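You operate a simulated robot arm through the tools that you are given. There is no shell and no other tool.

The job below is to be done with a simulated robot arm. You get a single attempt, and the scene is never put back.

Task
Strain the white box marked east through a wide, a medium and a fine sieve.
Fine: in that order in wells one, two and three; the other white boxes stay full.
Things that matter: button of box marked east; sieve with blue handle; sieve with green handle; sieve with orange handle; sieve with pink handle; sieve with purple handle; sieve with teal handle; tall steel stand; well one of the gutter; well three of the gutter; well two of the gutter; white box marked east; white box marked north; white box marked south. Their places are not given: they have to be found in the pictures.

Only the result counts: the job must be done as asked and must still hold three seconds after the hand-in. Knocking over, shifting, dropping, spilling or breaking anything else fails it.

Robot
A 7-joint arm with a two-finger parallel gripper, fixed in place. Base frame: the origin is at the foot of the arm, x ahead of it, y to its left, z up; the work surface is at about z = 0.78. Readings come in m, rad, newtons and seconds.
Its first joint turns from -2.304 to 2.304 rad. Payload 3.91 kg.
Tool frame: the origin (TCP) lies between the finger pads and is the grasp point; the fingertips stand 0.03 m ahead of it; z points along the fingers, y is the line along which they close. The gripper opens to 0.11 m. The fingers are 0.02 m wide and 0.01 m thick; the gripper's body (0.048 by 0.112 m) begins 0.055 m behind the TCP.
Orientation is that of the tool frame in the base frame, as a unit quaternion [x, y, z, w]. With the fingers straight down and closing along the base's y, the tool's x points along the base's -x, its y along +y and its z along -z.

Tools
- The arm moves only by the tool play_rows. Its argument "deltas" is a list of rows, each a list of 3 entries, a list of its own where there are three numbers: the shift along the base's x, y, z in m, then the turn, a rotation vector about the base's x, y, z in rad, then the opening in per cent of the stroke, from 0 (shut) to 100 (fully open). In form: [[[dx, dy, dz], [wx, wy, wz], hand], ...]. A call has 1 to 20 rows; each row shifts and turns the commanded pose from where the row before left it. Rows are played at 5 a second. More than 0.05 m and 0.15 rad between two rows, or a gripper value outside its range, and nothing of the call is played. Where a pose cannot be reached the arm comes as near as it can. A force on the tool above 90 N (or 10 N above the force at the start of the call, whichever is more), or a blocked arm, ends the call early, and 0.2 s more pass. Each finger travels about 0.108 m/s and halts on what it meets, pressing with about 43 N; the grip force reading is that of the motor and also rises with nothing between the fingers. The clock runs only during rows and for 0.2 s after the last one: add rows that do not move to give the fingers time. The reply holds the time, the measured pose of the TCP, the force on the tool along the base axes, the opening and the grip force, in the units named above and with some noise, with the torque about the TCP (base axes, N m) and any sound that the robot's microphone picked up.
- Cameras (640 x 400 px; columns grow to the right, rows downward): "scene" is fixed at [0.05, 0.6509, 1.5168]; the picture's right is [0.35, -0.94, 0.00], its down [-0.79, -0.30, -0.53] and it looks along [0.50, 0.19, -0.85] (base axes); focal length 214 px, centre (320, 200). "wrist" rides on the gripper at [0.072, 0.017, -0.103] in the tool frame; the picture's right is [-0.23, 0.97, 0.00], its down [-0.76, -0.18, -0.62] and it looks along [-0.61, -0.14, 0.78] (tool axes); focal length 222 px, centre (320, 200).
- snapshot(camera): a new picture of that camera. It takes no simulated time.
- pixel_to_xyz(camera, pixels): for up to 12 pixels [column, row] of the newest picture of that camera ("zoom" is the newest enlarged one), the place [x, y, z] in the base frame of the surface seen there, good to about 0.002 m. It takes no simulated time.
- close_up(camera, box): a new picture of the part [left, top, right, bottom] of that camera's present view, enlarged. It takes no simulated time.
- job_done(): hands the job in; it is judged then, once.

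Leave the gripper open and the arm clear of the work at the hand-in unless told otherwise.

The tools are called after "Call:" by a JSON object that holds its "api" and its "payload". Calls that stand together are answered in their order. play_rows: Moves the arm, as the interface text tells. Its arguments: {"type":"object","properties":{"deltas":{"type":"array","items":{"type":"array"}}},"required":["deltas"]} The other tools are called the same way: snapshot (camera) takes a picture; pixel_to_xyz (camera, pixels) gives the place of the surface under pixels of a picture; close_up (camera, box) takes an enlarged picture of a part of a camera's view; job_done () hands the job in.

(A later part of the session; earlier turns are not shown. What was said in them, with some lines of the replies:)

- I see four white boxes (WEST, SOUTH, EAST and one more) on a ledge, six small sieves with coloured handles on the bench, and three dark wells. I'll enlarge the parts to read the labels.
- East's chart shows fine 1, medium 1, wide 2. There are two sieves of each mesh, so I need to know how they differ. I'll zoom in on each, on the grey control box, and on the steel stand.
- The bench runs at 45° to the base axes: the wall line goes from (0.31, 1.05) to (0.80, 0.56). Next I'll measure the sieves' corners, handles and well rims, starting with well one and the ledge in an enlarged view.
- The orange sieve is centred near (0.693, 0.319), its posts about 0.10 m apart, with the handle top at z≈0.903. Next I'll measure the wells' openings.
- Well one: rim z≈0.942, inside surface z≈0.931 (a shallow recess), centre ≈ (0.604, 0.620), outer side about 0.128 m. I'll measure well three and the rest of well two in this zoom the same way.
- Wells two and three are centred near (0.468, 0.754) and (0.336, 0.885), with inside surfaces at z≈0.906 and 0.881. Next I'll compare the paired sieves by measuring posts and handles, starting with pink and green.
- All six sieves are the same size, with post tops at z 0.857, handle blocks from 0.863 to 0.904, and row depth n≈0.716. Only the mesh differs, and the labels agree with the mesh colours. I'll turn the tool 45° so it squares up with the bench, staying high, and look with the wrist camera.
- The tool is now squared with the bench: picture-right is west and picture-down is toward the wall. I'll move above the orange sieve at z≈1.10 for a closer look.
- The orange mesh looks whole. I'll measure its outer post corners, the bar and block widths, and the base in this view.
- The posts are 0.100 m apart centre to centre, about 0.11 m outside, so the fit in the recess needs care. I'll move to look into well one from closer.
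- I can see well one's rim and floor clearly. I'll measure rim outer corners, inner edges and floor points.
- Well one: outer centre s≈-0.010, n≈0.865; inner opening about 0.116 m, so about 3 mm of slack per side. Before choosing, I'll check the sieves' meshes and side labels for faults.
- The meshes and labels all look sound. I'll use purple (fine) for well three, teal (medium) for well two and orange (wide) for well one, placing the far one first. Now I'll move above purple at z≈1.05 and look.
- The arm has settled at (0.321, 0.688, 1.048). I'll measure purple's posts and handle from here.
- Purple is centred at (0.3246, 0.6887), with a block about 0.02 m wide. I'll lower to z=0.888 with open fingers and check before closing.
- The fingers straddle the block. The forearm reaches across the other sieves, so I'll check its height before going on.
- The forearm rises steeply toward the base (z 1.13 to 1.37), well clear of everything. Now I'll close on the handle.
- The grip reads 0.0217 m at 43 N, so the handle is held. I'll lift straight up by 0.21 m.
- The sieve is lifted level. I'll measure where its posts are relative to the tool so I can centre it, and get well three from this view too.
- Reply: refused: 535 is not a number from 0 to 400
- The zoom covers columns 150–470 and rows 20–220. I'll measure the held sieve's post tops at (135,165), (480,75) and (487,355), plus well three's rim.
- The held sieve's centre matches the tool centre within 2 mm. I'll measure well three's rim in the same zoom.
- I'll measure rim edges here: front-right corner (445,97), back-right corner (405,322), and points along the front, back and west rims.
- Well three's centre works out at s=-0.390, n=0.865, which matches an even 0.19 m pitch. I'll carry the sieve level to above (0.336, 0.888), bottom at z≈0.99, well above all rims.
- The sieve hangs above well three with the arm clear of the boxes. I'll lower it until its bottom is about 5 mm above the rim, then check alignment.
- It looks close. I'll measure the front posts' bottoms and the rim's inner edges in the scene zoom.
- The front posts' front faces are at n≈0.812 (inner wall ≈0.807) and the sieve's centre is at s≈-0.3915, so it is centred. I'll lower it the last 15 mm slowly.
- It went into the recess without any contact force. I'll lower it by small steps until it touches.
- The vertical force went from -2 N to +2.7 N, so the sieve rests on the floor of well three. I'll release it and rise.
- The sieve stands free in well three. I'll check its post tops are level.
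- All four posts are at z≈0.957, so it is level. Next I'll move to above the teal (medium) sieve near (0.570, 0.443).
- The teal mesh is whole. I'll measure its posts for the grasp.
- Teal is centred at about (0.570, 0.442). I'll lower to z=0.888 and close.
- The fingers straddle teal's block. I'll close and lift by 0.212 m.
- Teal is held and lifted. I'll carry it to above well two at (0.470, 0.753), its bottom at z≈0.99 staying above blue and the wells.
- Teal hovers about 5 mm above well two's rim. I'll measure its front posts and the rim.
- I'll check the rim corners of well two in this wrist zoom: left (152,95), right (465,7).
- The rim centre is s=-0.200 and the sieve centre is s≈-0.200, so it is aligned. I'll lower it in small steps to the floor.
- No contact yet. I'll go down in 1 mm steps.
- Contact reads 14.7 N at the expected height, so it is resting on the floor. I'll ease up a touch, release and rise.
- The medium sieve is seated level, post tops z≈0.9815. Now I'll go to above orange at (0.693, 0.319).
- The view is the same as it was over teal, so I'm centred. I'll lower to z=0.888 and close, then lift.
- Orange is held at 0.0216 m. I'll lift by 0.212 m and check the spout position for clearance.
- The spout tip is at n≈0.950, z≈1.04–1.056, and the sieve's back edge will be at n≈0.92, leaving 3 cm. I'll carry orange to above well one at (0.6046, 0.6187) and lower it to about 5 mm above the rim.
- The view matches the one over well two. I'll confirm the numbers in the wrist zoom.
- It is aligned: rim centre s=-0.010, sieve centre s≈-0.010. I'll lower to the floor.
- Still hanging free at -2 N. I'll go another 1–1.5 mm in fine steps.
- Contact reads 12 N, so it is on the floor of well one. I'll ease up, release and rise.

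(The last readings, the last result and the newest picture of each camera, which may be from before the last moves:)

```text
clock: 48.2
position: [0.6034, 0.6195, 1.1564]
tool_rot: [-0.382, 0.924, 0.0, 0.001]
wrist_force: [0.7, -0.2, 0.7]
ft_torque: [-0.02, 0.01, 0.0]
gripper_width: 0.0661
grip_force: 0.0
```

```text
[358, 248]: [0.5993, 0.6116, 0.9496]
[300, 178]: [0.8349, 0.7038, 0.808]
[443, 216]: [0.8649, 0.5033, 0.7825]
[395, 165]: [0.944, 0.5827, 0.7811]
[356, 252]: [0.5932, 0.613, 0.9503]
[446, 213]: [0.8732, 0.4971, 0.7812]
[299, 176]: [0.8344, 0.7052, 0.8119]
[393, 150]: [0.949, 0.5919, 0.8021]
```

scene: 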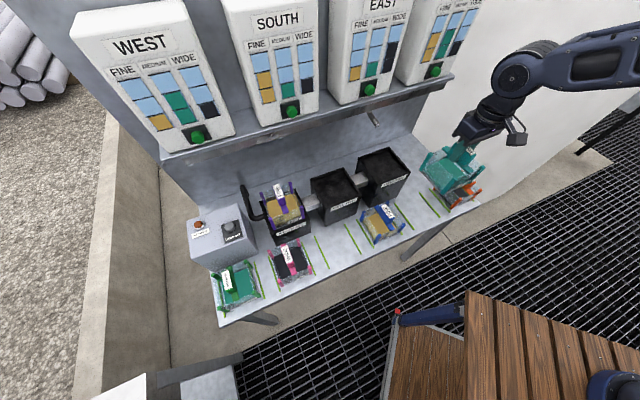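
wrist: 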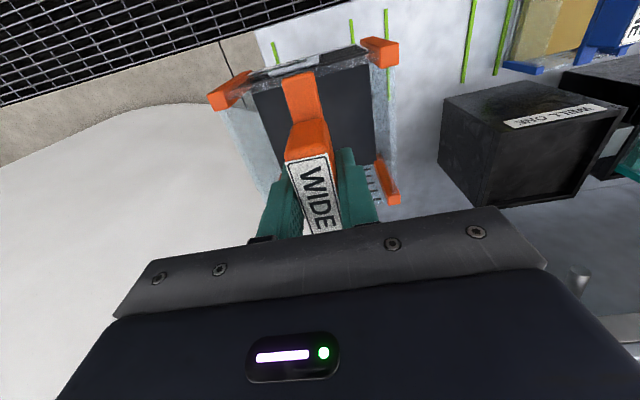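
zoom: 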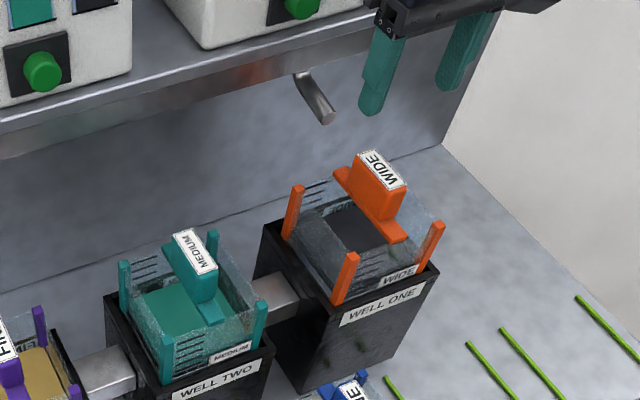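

The wide sieve stands in well one. I'll re-pick its post tops at (350,257), (297,189), (437,226).

Call:
{"api": "pixel_to_xyz", "payload": {"camera": "zoom", "pixels": [[351, 257], [297, 189], [437, 226], [380, 172]]}}

Call:
{"api": "snapshot", "payload": {"camera": "scene"}}

Call:
{"api": "close_up", "payload": {"camera": "scene", "box": [330, 40, 410, 110]}}

Call:
{"api": "pixel_to_xyz", "payload": {"camera": "zoom", "pixels": [[310, 270], [315, 275], [320, 280], [270, 270], [300, 240], [340, 230], [290, 330], [350, 200], [300, 310], [315, 250], [335, 275], [280, 230]]}}

```text
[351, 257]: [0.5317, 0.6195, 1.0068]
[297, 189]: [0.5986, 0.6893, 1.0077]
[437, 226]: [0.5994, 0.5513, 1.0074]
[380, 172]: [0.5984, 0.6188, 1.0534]
```

```text
taken
```

scene: 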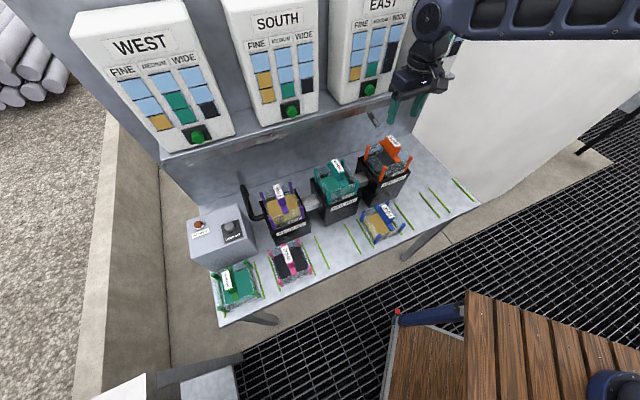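

```text
5.71 times, centred on (370, 75) of scene
```

zoom: 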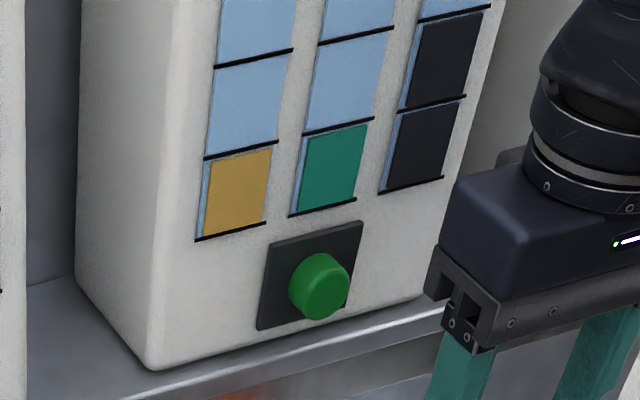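

```text
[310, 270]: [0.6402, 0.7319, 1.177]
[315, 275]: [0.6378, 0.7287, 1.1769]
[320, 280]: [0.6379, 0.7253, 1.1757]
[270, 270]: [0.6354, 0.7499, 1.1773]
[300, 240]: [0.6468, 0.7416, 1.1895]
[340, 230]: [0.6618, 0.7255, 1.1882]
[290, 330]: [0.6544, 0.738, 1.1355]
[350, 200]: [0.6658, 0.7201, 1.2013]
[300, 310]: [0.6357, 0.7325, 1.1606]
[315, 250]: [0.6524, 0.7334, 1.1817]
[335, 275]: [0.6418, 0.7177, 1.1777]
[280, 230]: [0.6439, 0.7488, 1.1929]
```

All four of orange's posts are at z≈1.007, so it is seated level. East's button cap faces the robot at about s=-0.061, n≈0.963, z≈1.174. I'll back off to n=0.80, z=1.20, close the fingers and tilt the tool 60° so the fingertips point at the box.

Call:
{"api": "play_rows", "payload": {"deltas": [[[-0.0407, -0.0053, 0.0212], [0, 0, 0], 30], [[-0.0406, -0.0053, 0.0212], [0, 0, 0], 0], [[0, 0, 0], [0.09256, -0.09256, 0], 0], [[0, 0, 0], [0.09256, -0.09256, 0], 0], [[0, 0, 0], [0.09256, -0.09256, 0], 0], [[0, 0, 0], [0.09256, -0.09256, 0], 0], [[0, 0, 0], [0.09256, -0.09256, 0], 0], [[0, 0, 0], [0.09256, -0.09256, 0], 0], [[0, 0, 0], [0.09256, -0.09256, 0], 0], [[0, 0, 0], [0.09256, -0.09256, 0], 0], [[0, 0, 0], [0, 0, 0], 0], [[0, 0, 0], [0, 0, 0], 0]]}}

Call:
{"api": "snapshot", "payload": {"camera": "wrist"}}

Call:
{"api": "snapshot", "payload": {"camera": "scene"}}

```text
clock: 50.8
position: [0.5245, 0.6088, 1.199]
tool_rot: [-0.334, 0.807, 0.185, 0.45]
wrist_force: [0.6, -0.2, -0.5]
ft_torque: [0.0, -0.02, 0.0]
gripper_width: 0.0
grip_force: 37.5
```

```text
taken
```

wrist: 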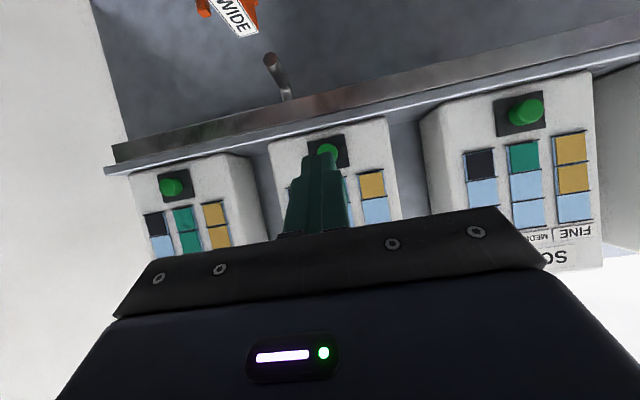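

```text
taken
```

scene: 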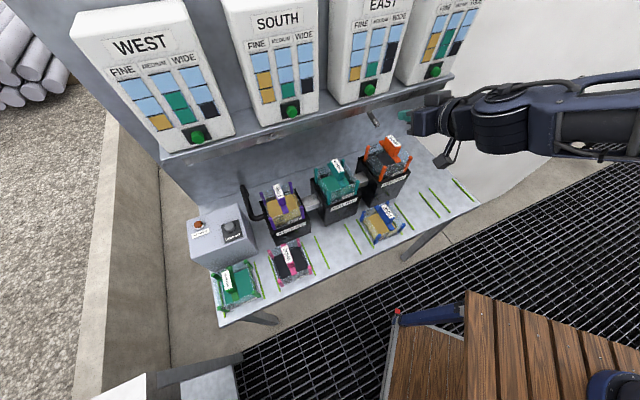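

The middle box in the wrist view is EAST, with South on the right and North on the left. I'll measure its button here and the fingertip position.

Call:
{"api": "close_up", "payload": {"camera": "wrist", "box": [280, 110, 380, 220]}}

Call:
{"api": "pixel_to_xyz", "payload": {"camera": "zoom", "pixels": [[325, 125], [320, 135], [335, 120], [340, 135], [300, 110], [360, 110], [380, 150], [320, 160], [330, 145], [330, 115], [305, 130], [350, 130]]}}

```text
3.64 times, centred on (330, 165) of wrist
```

zoom: 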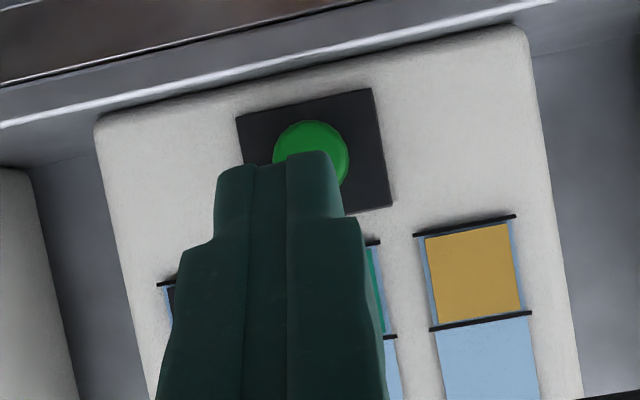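

```text
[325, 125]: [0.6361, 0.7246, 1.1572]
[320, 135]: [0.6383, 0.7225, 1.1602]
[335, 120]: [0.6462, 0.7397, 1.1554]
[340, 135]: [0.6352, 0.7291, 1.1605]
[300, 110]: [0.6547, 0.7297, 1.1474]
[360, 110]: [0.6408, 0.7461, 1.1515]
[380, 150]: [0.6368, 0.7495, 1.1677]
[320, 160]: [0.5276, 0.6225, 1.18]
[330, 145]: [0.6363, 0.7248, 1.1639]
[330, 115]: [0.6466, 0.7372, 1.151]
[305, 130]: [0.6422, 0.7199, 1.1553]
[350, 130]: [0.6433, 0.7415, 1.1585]
```

The cap is centred at s≈-0.059, z≈1.168, face n≈0.962, radius about 12 mm. The leading finger edge sits 0.031 ahead and 0.006 below the TCP, so I'll go to TCP z=1.174 and advance to n=0.92, stopping about 1 cm short.

Call:
{"api": "play_rows", "payload": {"deltas": [[[0.0007, -0.0007, -0.026], [0, 0, 0], 0], [[0.0283, 0.0283, 0], [0, 0, 0], 0], [[0.0283, 0.0283, 0], [0, 0, 0], 0], [[0.0283, 0.0283, 0], [0, 0, 0], 0], [[0, 0, 0], [0, 0, 0], 0], [[0, 0, 0], [0, 0, 0], 0]]}}

Call:
{"api": "close_up", "payload": {"camera": "wrist", "box": [240, 100, 400, 220]}}

Call:
{"api": "close_up", "payload": {"camera": "scene", "box": [320, 50, 440, 130]}}

```text
clock: 52.2
position: [0.6084, 0.6934, 1.1725]
tool_rot: [-0.331, 0.8, 0.192, 0.462]
wrist_force: [0.4, 0.3, 0.1]
ft_torque: [0.01, 0.02, 0.0]
gripper_width: 0.0002
grip_force: 37.6
```

```text
3.33 times, centred on (320, 160) of wrist
```

zoom: 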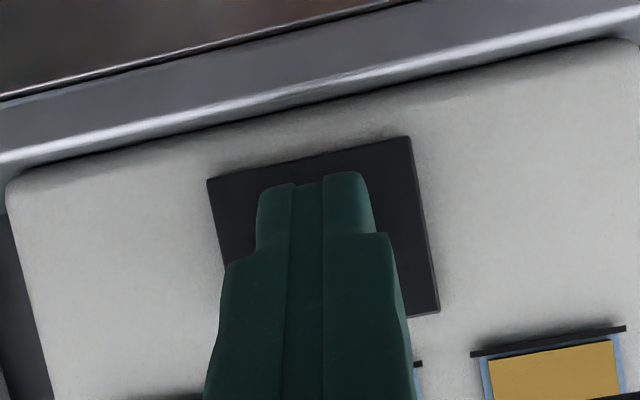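

```text
5.00 times, centred on (380, 90) of scene
```

zoom: 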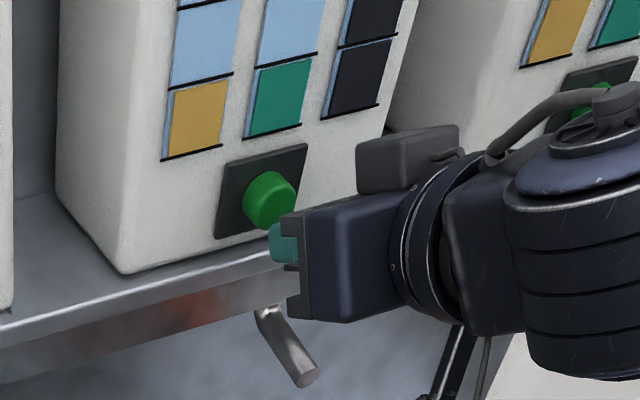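

The tip is just in front of the cap. I'll check its height against the cap in the scene zoom: finger at (283,235), cap at (268,205).

Call:
{"api": "pixel_to_xyz", "payload": {"camera": "zoom", "pixels": [[283, 235], [276, 240], [290, 230], [272, 232], [268, 205], [262, 195], [285, 200], [265, 225], [280, 258], [276, 228], [272, 245], [245, 200]]}}

```text
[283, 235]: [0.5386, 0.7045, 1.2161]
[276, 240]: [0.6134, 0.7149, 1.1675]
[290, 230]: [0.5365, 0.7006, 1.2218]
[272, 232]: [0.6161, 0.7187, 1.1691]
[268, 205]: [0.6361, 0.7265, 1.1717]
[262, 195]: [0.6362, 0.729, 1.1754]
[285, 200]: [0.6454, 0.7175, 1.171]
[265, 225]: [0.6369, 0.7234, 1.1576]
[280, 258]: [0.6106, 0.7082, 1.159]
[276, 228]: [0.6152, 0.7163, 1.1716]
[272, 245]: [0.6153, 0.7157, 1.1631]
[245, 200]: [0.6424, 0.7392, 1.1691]
```

The tip's leading edge is at z≈1.168, level with the cap centre. I'll advance in 2 mm steps and watch the force and sound.

Call:
{"api": "play_rows", "payload": {"deltas": [[[0.0028, 0.0028, 0], [0, 0, 0], 0], [[0.0021, 0.0021, 0], [0, 0, 0], 0], [[0.0014, 0.0014, 0], [0, 0, 0], 0], [[0.0014, 0.0014, 0], [0, 0, 0], 0], [[0, 0, 0], [0, 0, 0], 0]]}}

```text
clock: 53.4
position: [0.6167, 0.7002, 1.1734]
tool_rot: [-0.331, 0.8, 0.191, 0.462]
wrist_force: [-0.4, -0.3, 0.0]
ft_torque: [-0.02, 0.01, -0.01]
gripper_width: 0.0
grip_force: 37.4
```

No contact yet at n≈0.931. I'll go on in small steps.

Call:
{"api": "play_rows", "payload": {"deltas": [[[0.0014, 0.0014, 0], [0, 0, 0], 0], [[0.0014, 0.0014, 0], [0, 0, 0], 0], [[0, 0, 0], [0, 0, 0], 0]]}}

```text
clock: 54.2
position: [0.6196, 0.7034, 1.1734]
tool_rot: [-0.332, 0.8, 0.192, 0.462]
wrist_force: [-0.6, -1.0, -0.5]
ft_torque: [-0.01, 0.01, -0.01]
gripper_width: 0.0
grip_force: 37.3
```

Only about 1 N so far. I'll keep advancing 2 mm at a time.

Call:
{"api": "play_rows", "payload": {"deltas": [[[0.0014, 0.0014, 0], [0, 0, 0], 0], [[0.0014, 0.0014, 0], [0, 0, 0], 0], [[0, 0, 0], [0, 0, 0], 0]]}}

Call:
{"api": "close_up", "payload": {"camera": "scene", "box": [320, 50, 440, 130]}}

```text
clock: 55.0
position: [0.6205, 0.7055, 1.1745]
tool_rot: [-0.331, 0.8, 0.191, 0.462]
wrist_force: [-2.5, -1.0, 0.3]
ft_torque: [-0.06, 0.0, 0.04]
gripper_width: 0.0005
grip_force: 38.2
heard: click
```

```text
5.00 times, centred on (380, 90) of scene
```

zoom: 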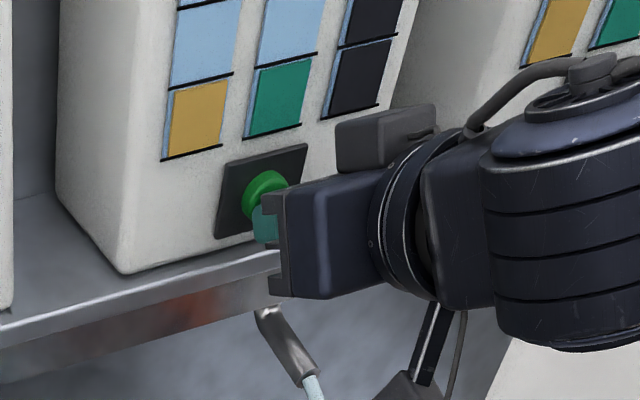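

A click was heard and a stream now comes from the spout. I'll retreat from the button and watch the flow.

Call:
{"api": "play_rows", "payload": {"deltas": [[[-0.007, -0.007, 0], [0, 0, 0], 0], [[-0.02, -0.02, 0], [0, 0, 0], 0], [[0, 0, 0], [0, 0, 0], 0]]}}

Call:
{"api": "snapshot", "payload": {"camera": "scene"}}

Call:
{"api": "close_up", "payload": {"camera": "scene", "box": [240, 60, 440, 260]}}

```text
clock: 55.8
position: [0.5963, 0.6781, 1.1734]
tool_rot: [-0.331, 0.8, 0.191, 0.462]
wrist_force: [0.2, -0.1, 0.6]
ft_torque: [0.03, -0.02, 0.0]
gripper_width: 0.0
grip_force: 37.5
```

```text
taken
```

scene: 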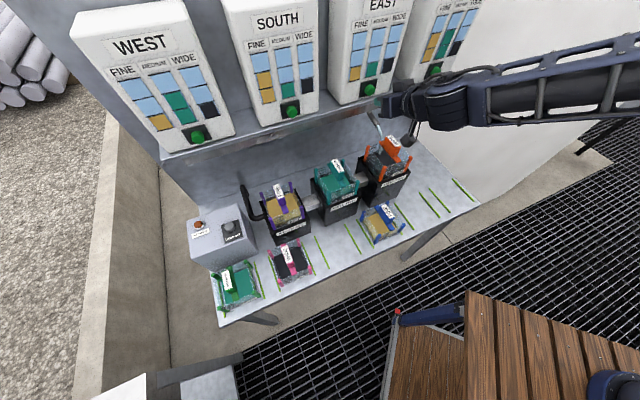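

```text
2.00 times, centred on (340, 160) of scene
```

zoom: 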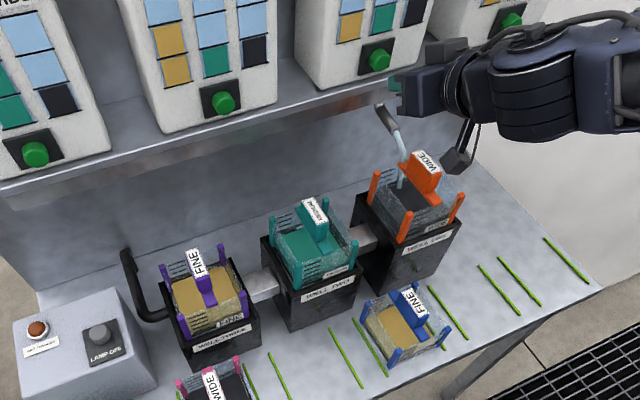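

The stream continues into the wide sieve in well one. I'll move back to n≈0.78 and wait while the flow runs.

Call:
{"api": "play_rows", "payload": {"deltas": [[[-0.028, -0.028, 0.015], [0, 0, 0], 0], [[-0.028, -0.028, 0.015], [0, 0, 0], 0], [[-0.028, -0.028, 0.015], [0, 0, 0], 0], [[0, 0, 0], [0, 0, 0], 0], [[0, 0, 0], [0, 0, 0], 0], [[0, 0, 0], [0, 0, 0], 0], [[0, 0, 0], [0, 0, 0], 0], [[0, 0, 0], [0, 0, 0], 0], [[0, 0, 0], [0, 0, 0], 0], [[0, 0, 0], [0, 0, 0], 0], [[0, 0, 0], [0, 0, 0], 0], [[0, 0, 0], [0, 0, 0], 0], [[0, 0, 0], [0, 0, 0], 0], [[0, 0, 0], [0, 0, 0], 0], [[0, 0, 0], [0, 0, 0], 0]]}}

Call:
{"api": "snapshot", "payload": {"camera": "scene"}}

Call:
{"api": "close_up", "payload": {"camera": "scene", "box": [240, 60, 440, 260]}}

```text
clock: 59.0
position: [0.5124, 0.5938, 1.2208]
tool_rot: [-0.332, 0.8, 0.192, 0.461]
wrist_force: [0.2, -0.6, -0.6]
ft_torque: [0.04, -0.02, 0.04]
gripper_width: 0.0
grip_force: 37.4
```

```text
taken
```

scene: 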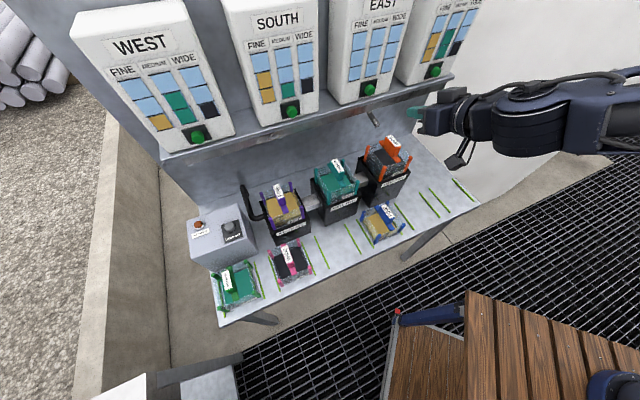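

```text
2.00 times, centred on (340, 160) of scene
```

zoom: 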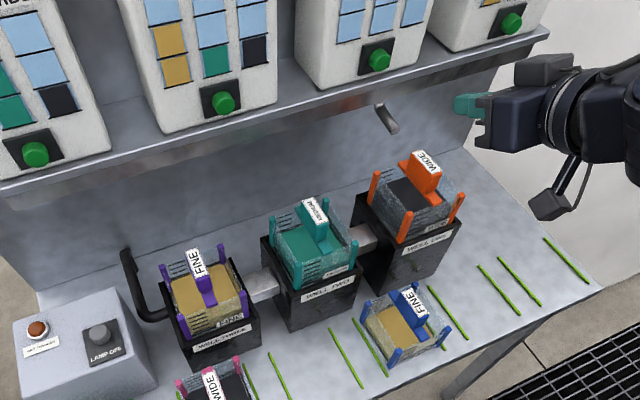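

East's chart is now fully clear and the stream has ended. I'll check the sieves, the "grit through" lamp and the other boxes' charts.

Call:
{"api": "close_up", "payload": {"camera": "scene", "box": [250, 140, 420, 250]}}

Call:
{"api": "close_up", "payload": {"camera": "scene", "box": [180, 200, 260, 280]}}

Call:
{"api": "close_up", "payload": {"camera": "scene", "box": [60, 0, 500, 150]}}

Call:
{"api": "close_up", "payload": {"camera": "scene", "box": [355, 130, 420, 190]}}

```text
3.64 times, centred on (335, 195) of scene
```

zoom: 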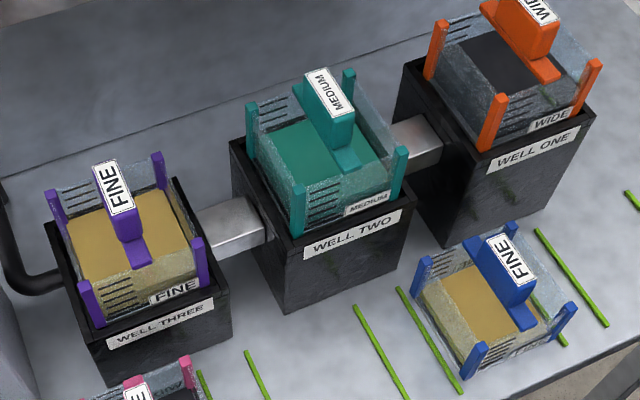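

```text
5.00 times, centred on (220, 240) of scene
```

zoom: 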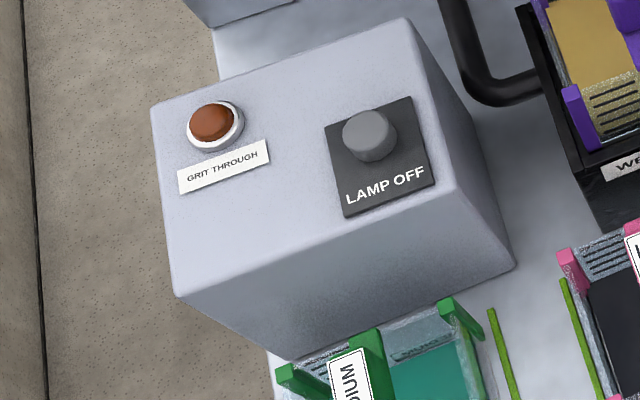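

```text
1.45 times, centred on (280, 75) of scene
```

zoom: 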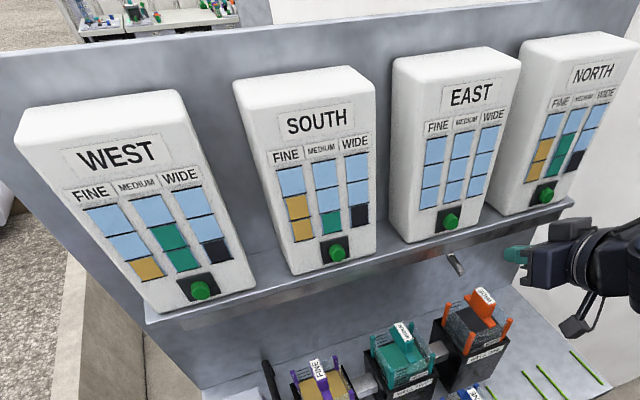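

```text
6.67 times, centred on (388, 160) of scene
```

zoom: 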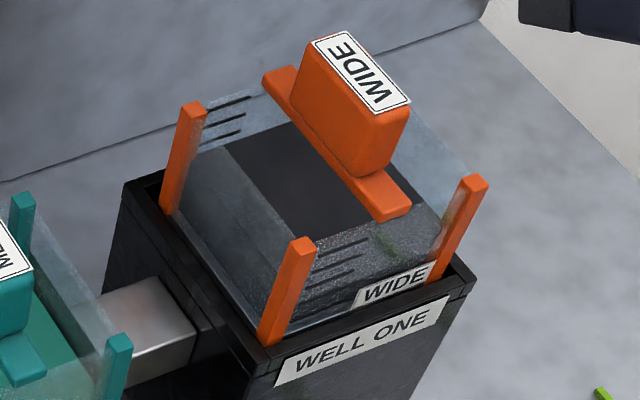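

The lamp is unlit, the West, South and North charts are unchanged, and East is empty. I'll move the arm farther back and up, open the gripper and give it several seconds to be sure nothing changes.

Call:
{"api": "play_rows", "payload": {"deltas": [[[-0.02, -0.02, 0.03], [0, 0, 0], 0], [[-0.02, -0.02, 0.03], [0, 0, 0], 0], [[0, 0, 0.03], [-0.09256, 0.09256, 0], 50], [[0, 0, 0.03], [-0.09256, 0.09256, 0], 100], [[0, 0, 0], [-0.09256, 0.09256, 0], 100], [[0, 0, 0], [-0.09256, 0.09256, 0], 100], [[0, 0, 0], [-0.09256, 0.09256, 0], 100], [[0, 0, 0], [-0.09256, 0.09256, 0], 100], [[0, 0, 0], [-0.09256, 0.09256, 0], 100], [[0, 0, 0], [-0.09256, 0.09256, 0], 100], [[0, 0, 0], [0, 0, 0], 100], [[0, 0, 0], [0, 0, 0], 100], [[0, 0, 0], [0, 0, 0], 100], [[0, 0, 0], [0, 0, 0], 100], [[0, 0, 0], [0, 0, 0], 100], [[0, 0, 0], [0, 0, 0], 100], [[0, 0, 0], [0, 0, 0], 100], [[0, 0, 0], [0, 0, 0], 100], [[0, 0, 0], [0, 0, 0], 100], [[0, 0, 0], [0, 0, 0], 100]]}}

Call:
{"api": "snapshot", "payload": {"camera": "wrist"}}

Call:
{"api": "snapshot", "payload": {"camera": "scene"}}

Call:
{"api": "close_up", "payload": {"camera": "scene", "box": [180, 200, 260, 280]}}

Call:
{"api": "close_up", "payload": {"camera": "scene", "box": [250, 140, 420, 250]}}

```text
clock: 63.2
position: [0.4714, 0.5545, 1.3389]
tool_rot: [-0.383, 0.924, 0.0, 0.001]
wrist_force: [0.7, 0.6, -0.4]
ft_torque: [0.01, -0.01, -0.01]
gripper_width: 0.11
grip_force: 0.1
```

```text
taken
```

wrist: 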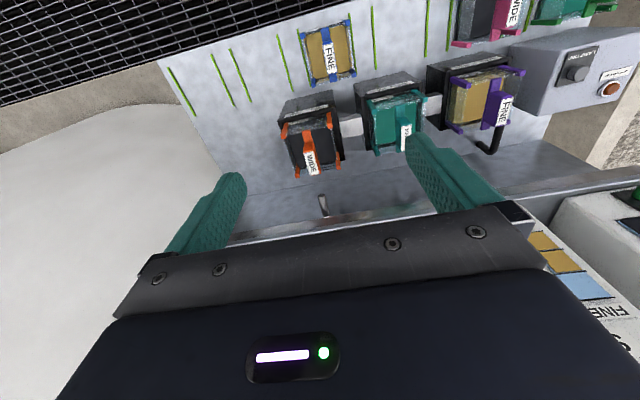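

```text
taken
```

scene: 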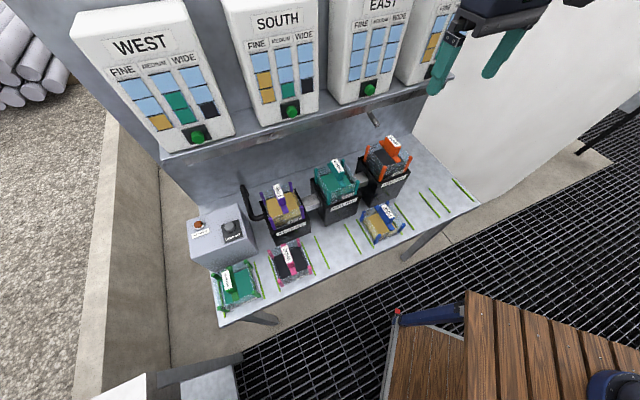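

```text
5.00 times, centred on (220, 240) of scene
```

zoom: 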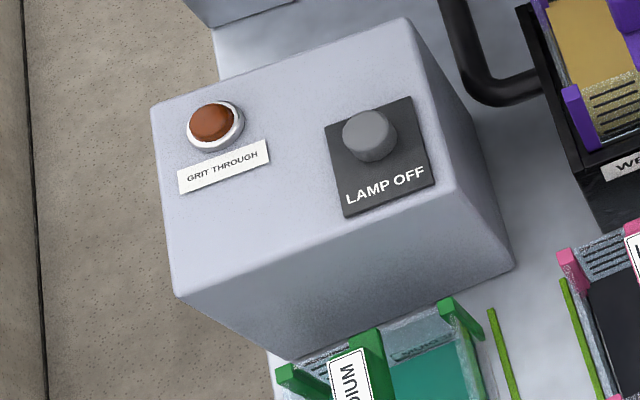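

```text
3.64 times, centred on (335, 195) of scene
```

zoom: 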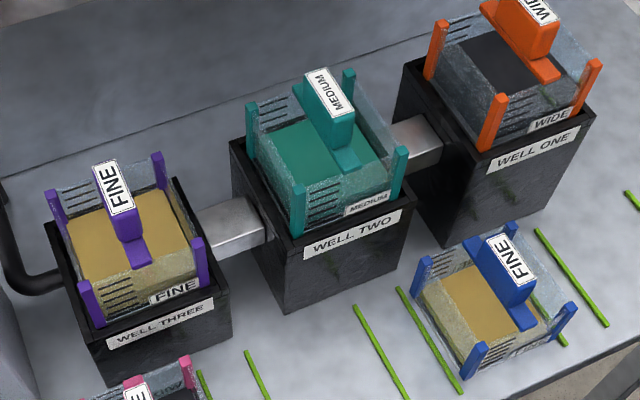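

Nothing has changed after several more seconds: lamp unlit, sieves in place. As a last check I'll compare the sieves' inside levels against the unused blue one.

Call:
{"api": "pixel_to_xyz", "payload": {"camera": "zoom", "pixels": [[490, 60], [500, 75], [300, 160], [310, 190], [100, 235], [160, 240], [485, 295], [470, 310], [360, 180], [180, 220]]}}

Call:
{"api": "close_up", "payload": {"camera": "wrist", "box": [260, 50, 540, 190]}}

```text
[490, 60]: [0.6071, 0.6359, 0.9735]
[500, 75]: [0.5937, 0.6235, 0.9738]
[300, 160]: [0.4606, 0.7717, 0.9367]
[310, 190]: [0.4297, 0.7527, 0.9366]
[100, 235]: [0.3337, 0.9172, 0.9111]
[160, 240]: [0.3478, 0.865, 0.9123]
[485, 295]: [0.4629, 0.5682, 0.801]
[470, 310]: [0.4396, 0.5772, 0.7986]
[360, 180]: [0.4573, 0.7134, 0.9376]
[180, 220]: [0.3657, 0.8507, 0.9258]
```

```text
2.29 times, centred on (400, 120) of wrist
```

zoom: 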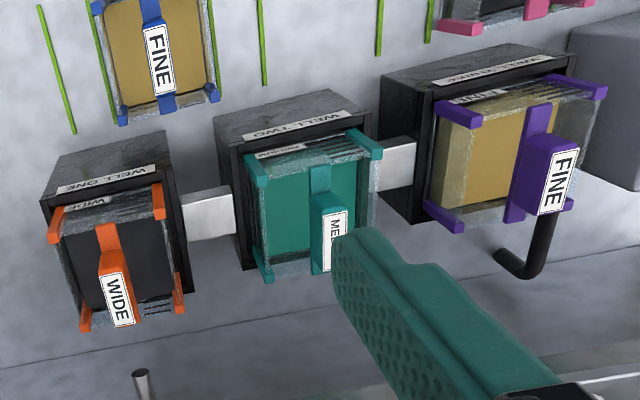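

The surfaces in the sieves have risen about 23 mm in wide, 12 mm in medium and 12 mm in fine. That matches East's 2/1/1 chart, so each sieve caught its share. The lamp is unlit, the other boxes are full, the gripper is open and the arm is clear, so I'm handing in.

Call:
{"api": "job_done", "payload": {}}

```text
The job is handed in.
```

The white box marked east has been strained, and the job is handed in; no verdict came back with the hand-in.

- **Sieves:** the wide sieve (orange handle) is in well one, the medium (teal) in well two and the fine (purple) in well three. All three sit level.
- **Straining:** one press of east's button emptied the box. The layers left in the sieves are about 23 mm wide, 12 mm medium and 12 mm fine. That fits the 2, 1 and 1 blocks east's chart showed at the start. The "grit through" lamp looked unlit after the run.
- **Everything else:** the north, south and west charts are unchanged, and the blue, pink and green sieves were not touched. The gripper is open and the arm is clear of the work.
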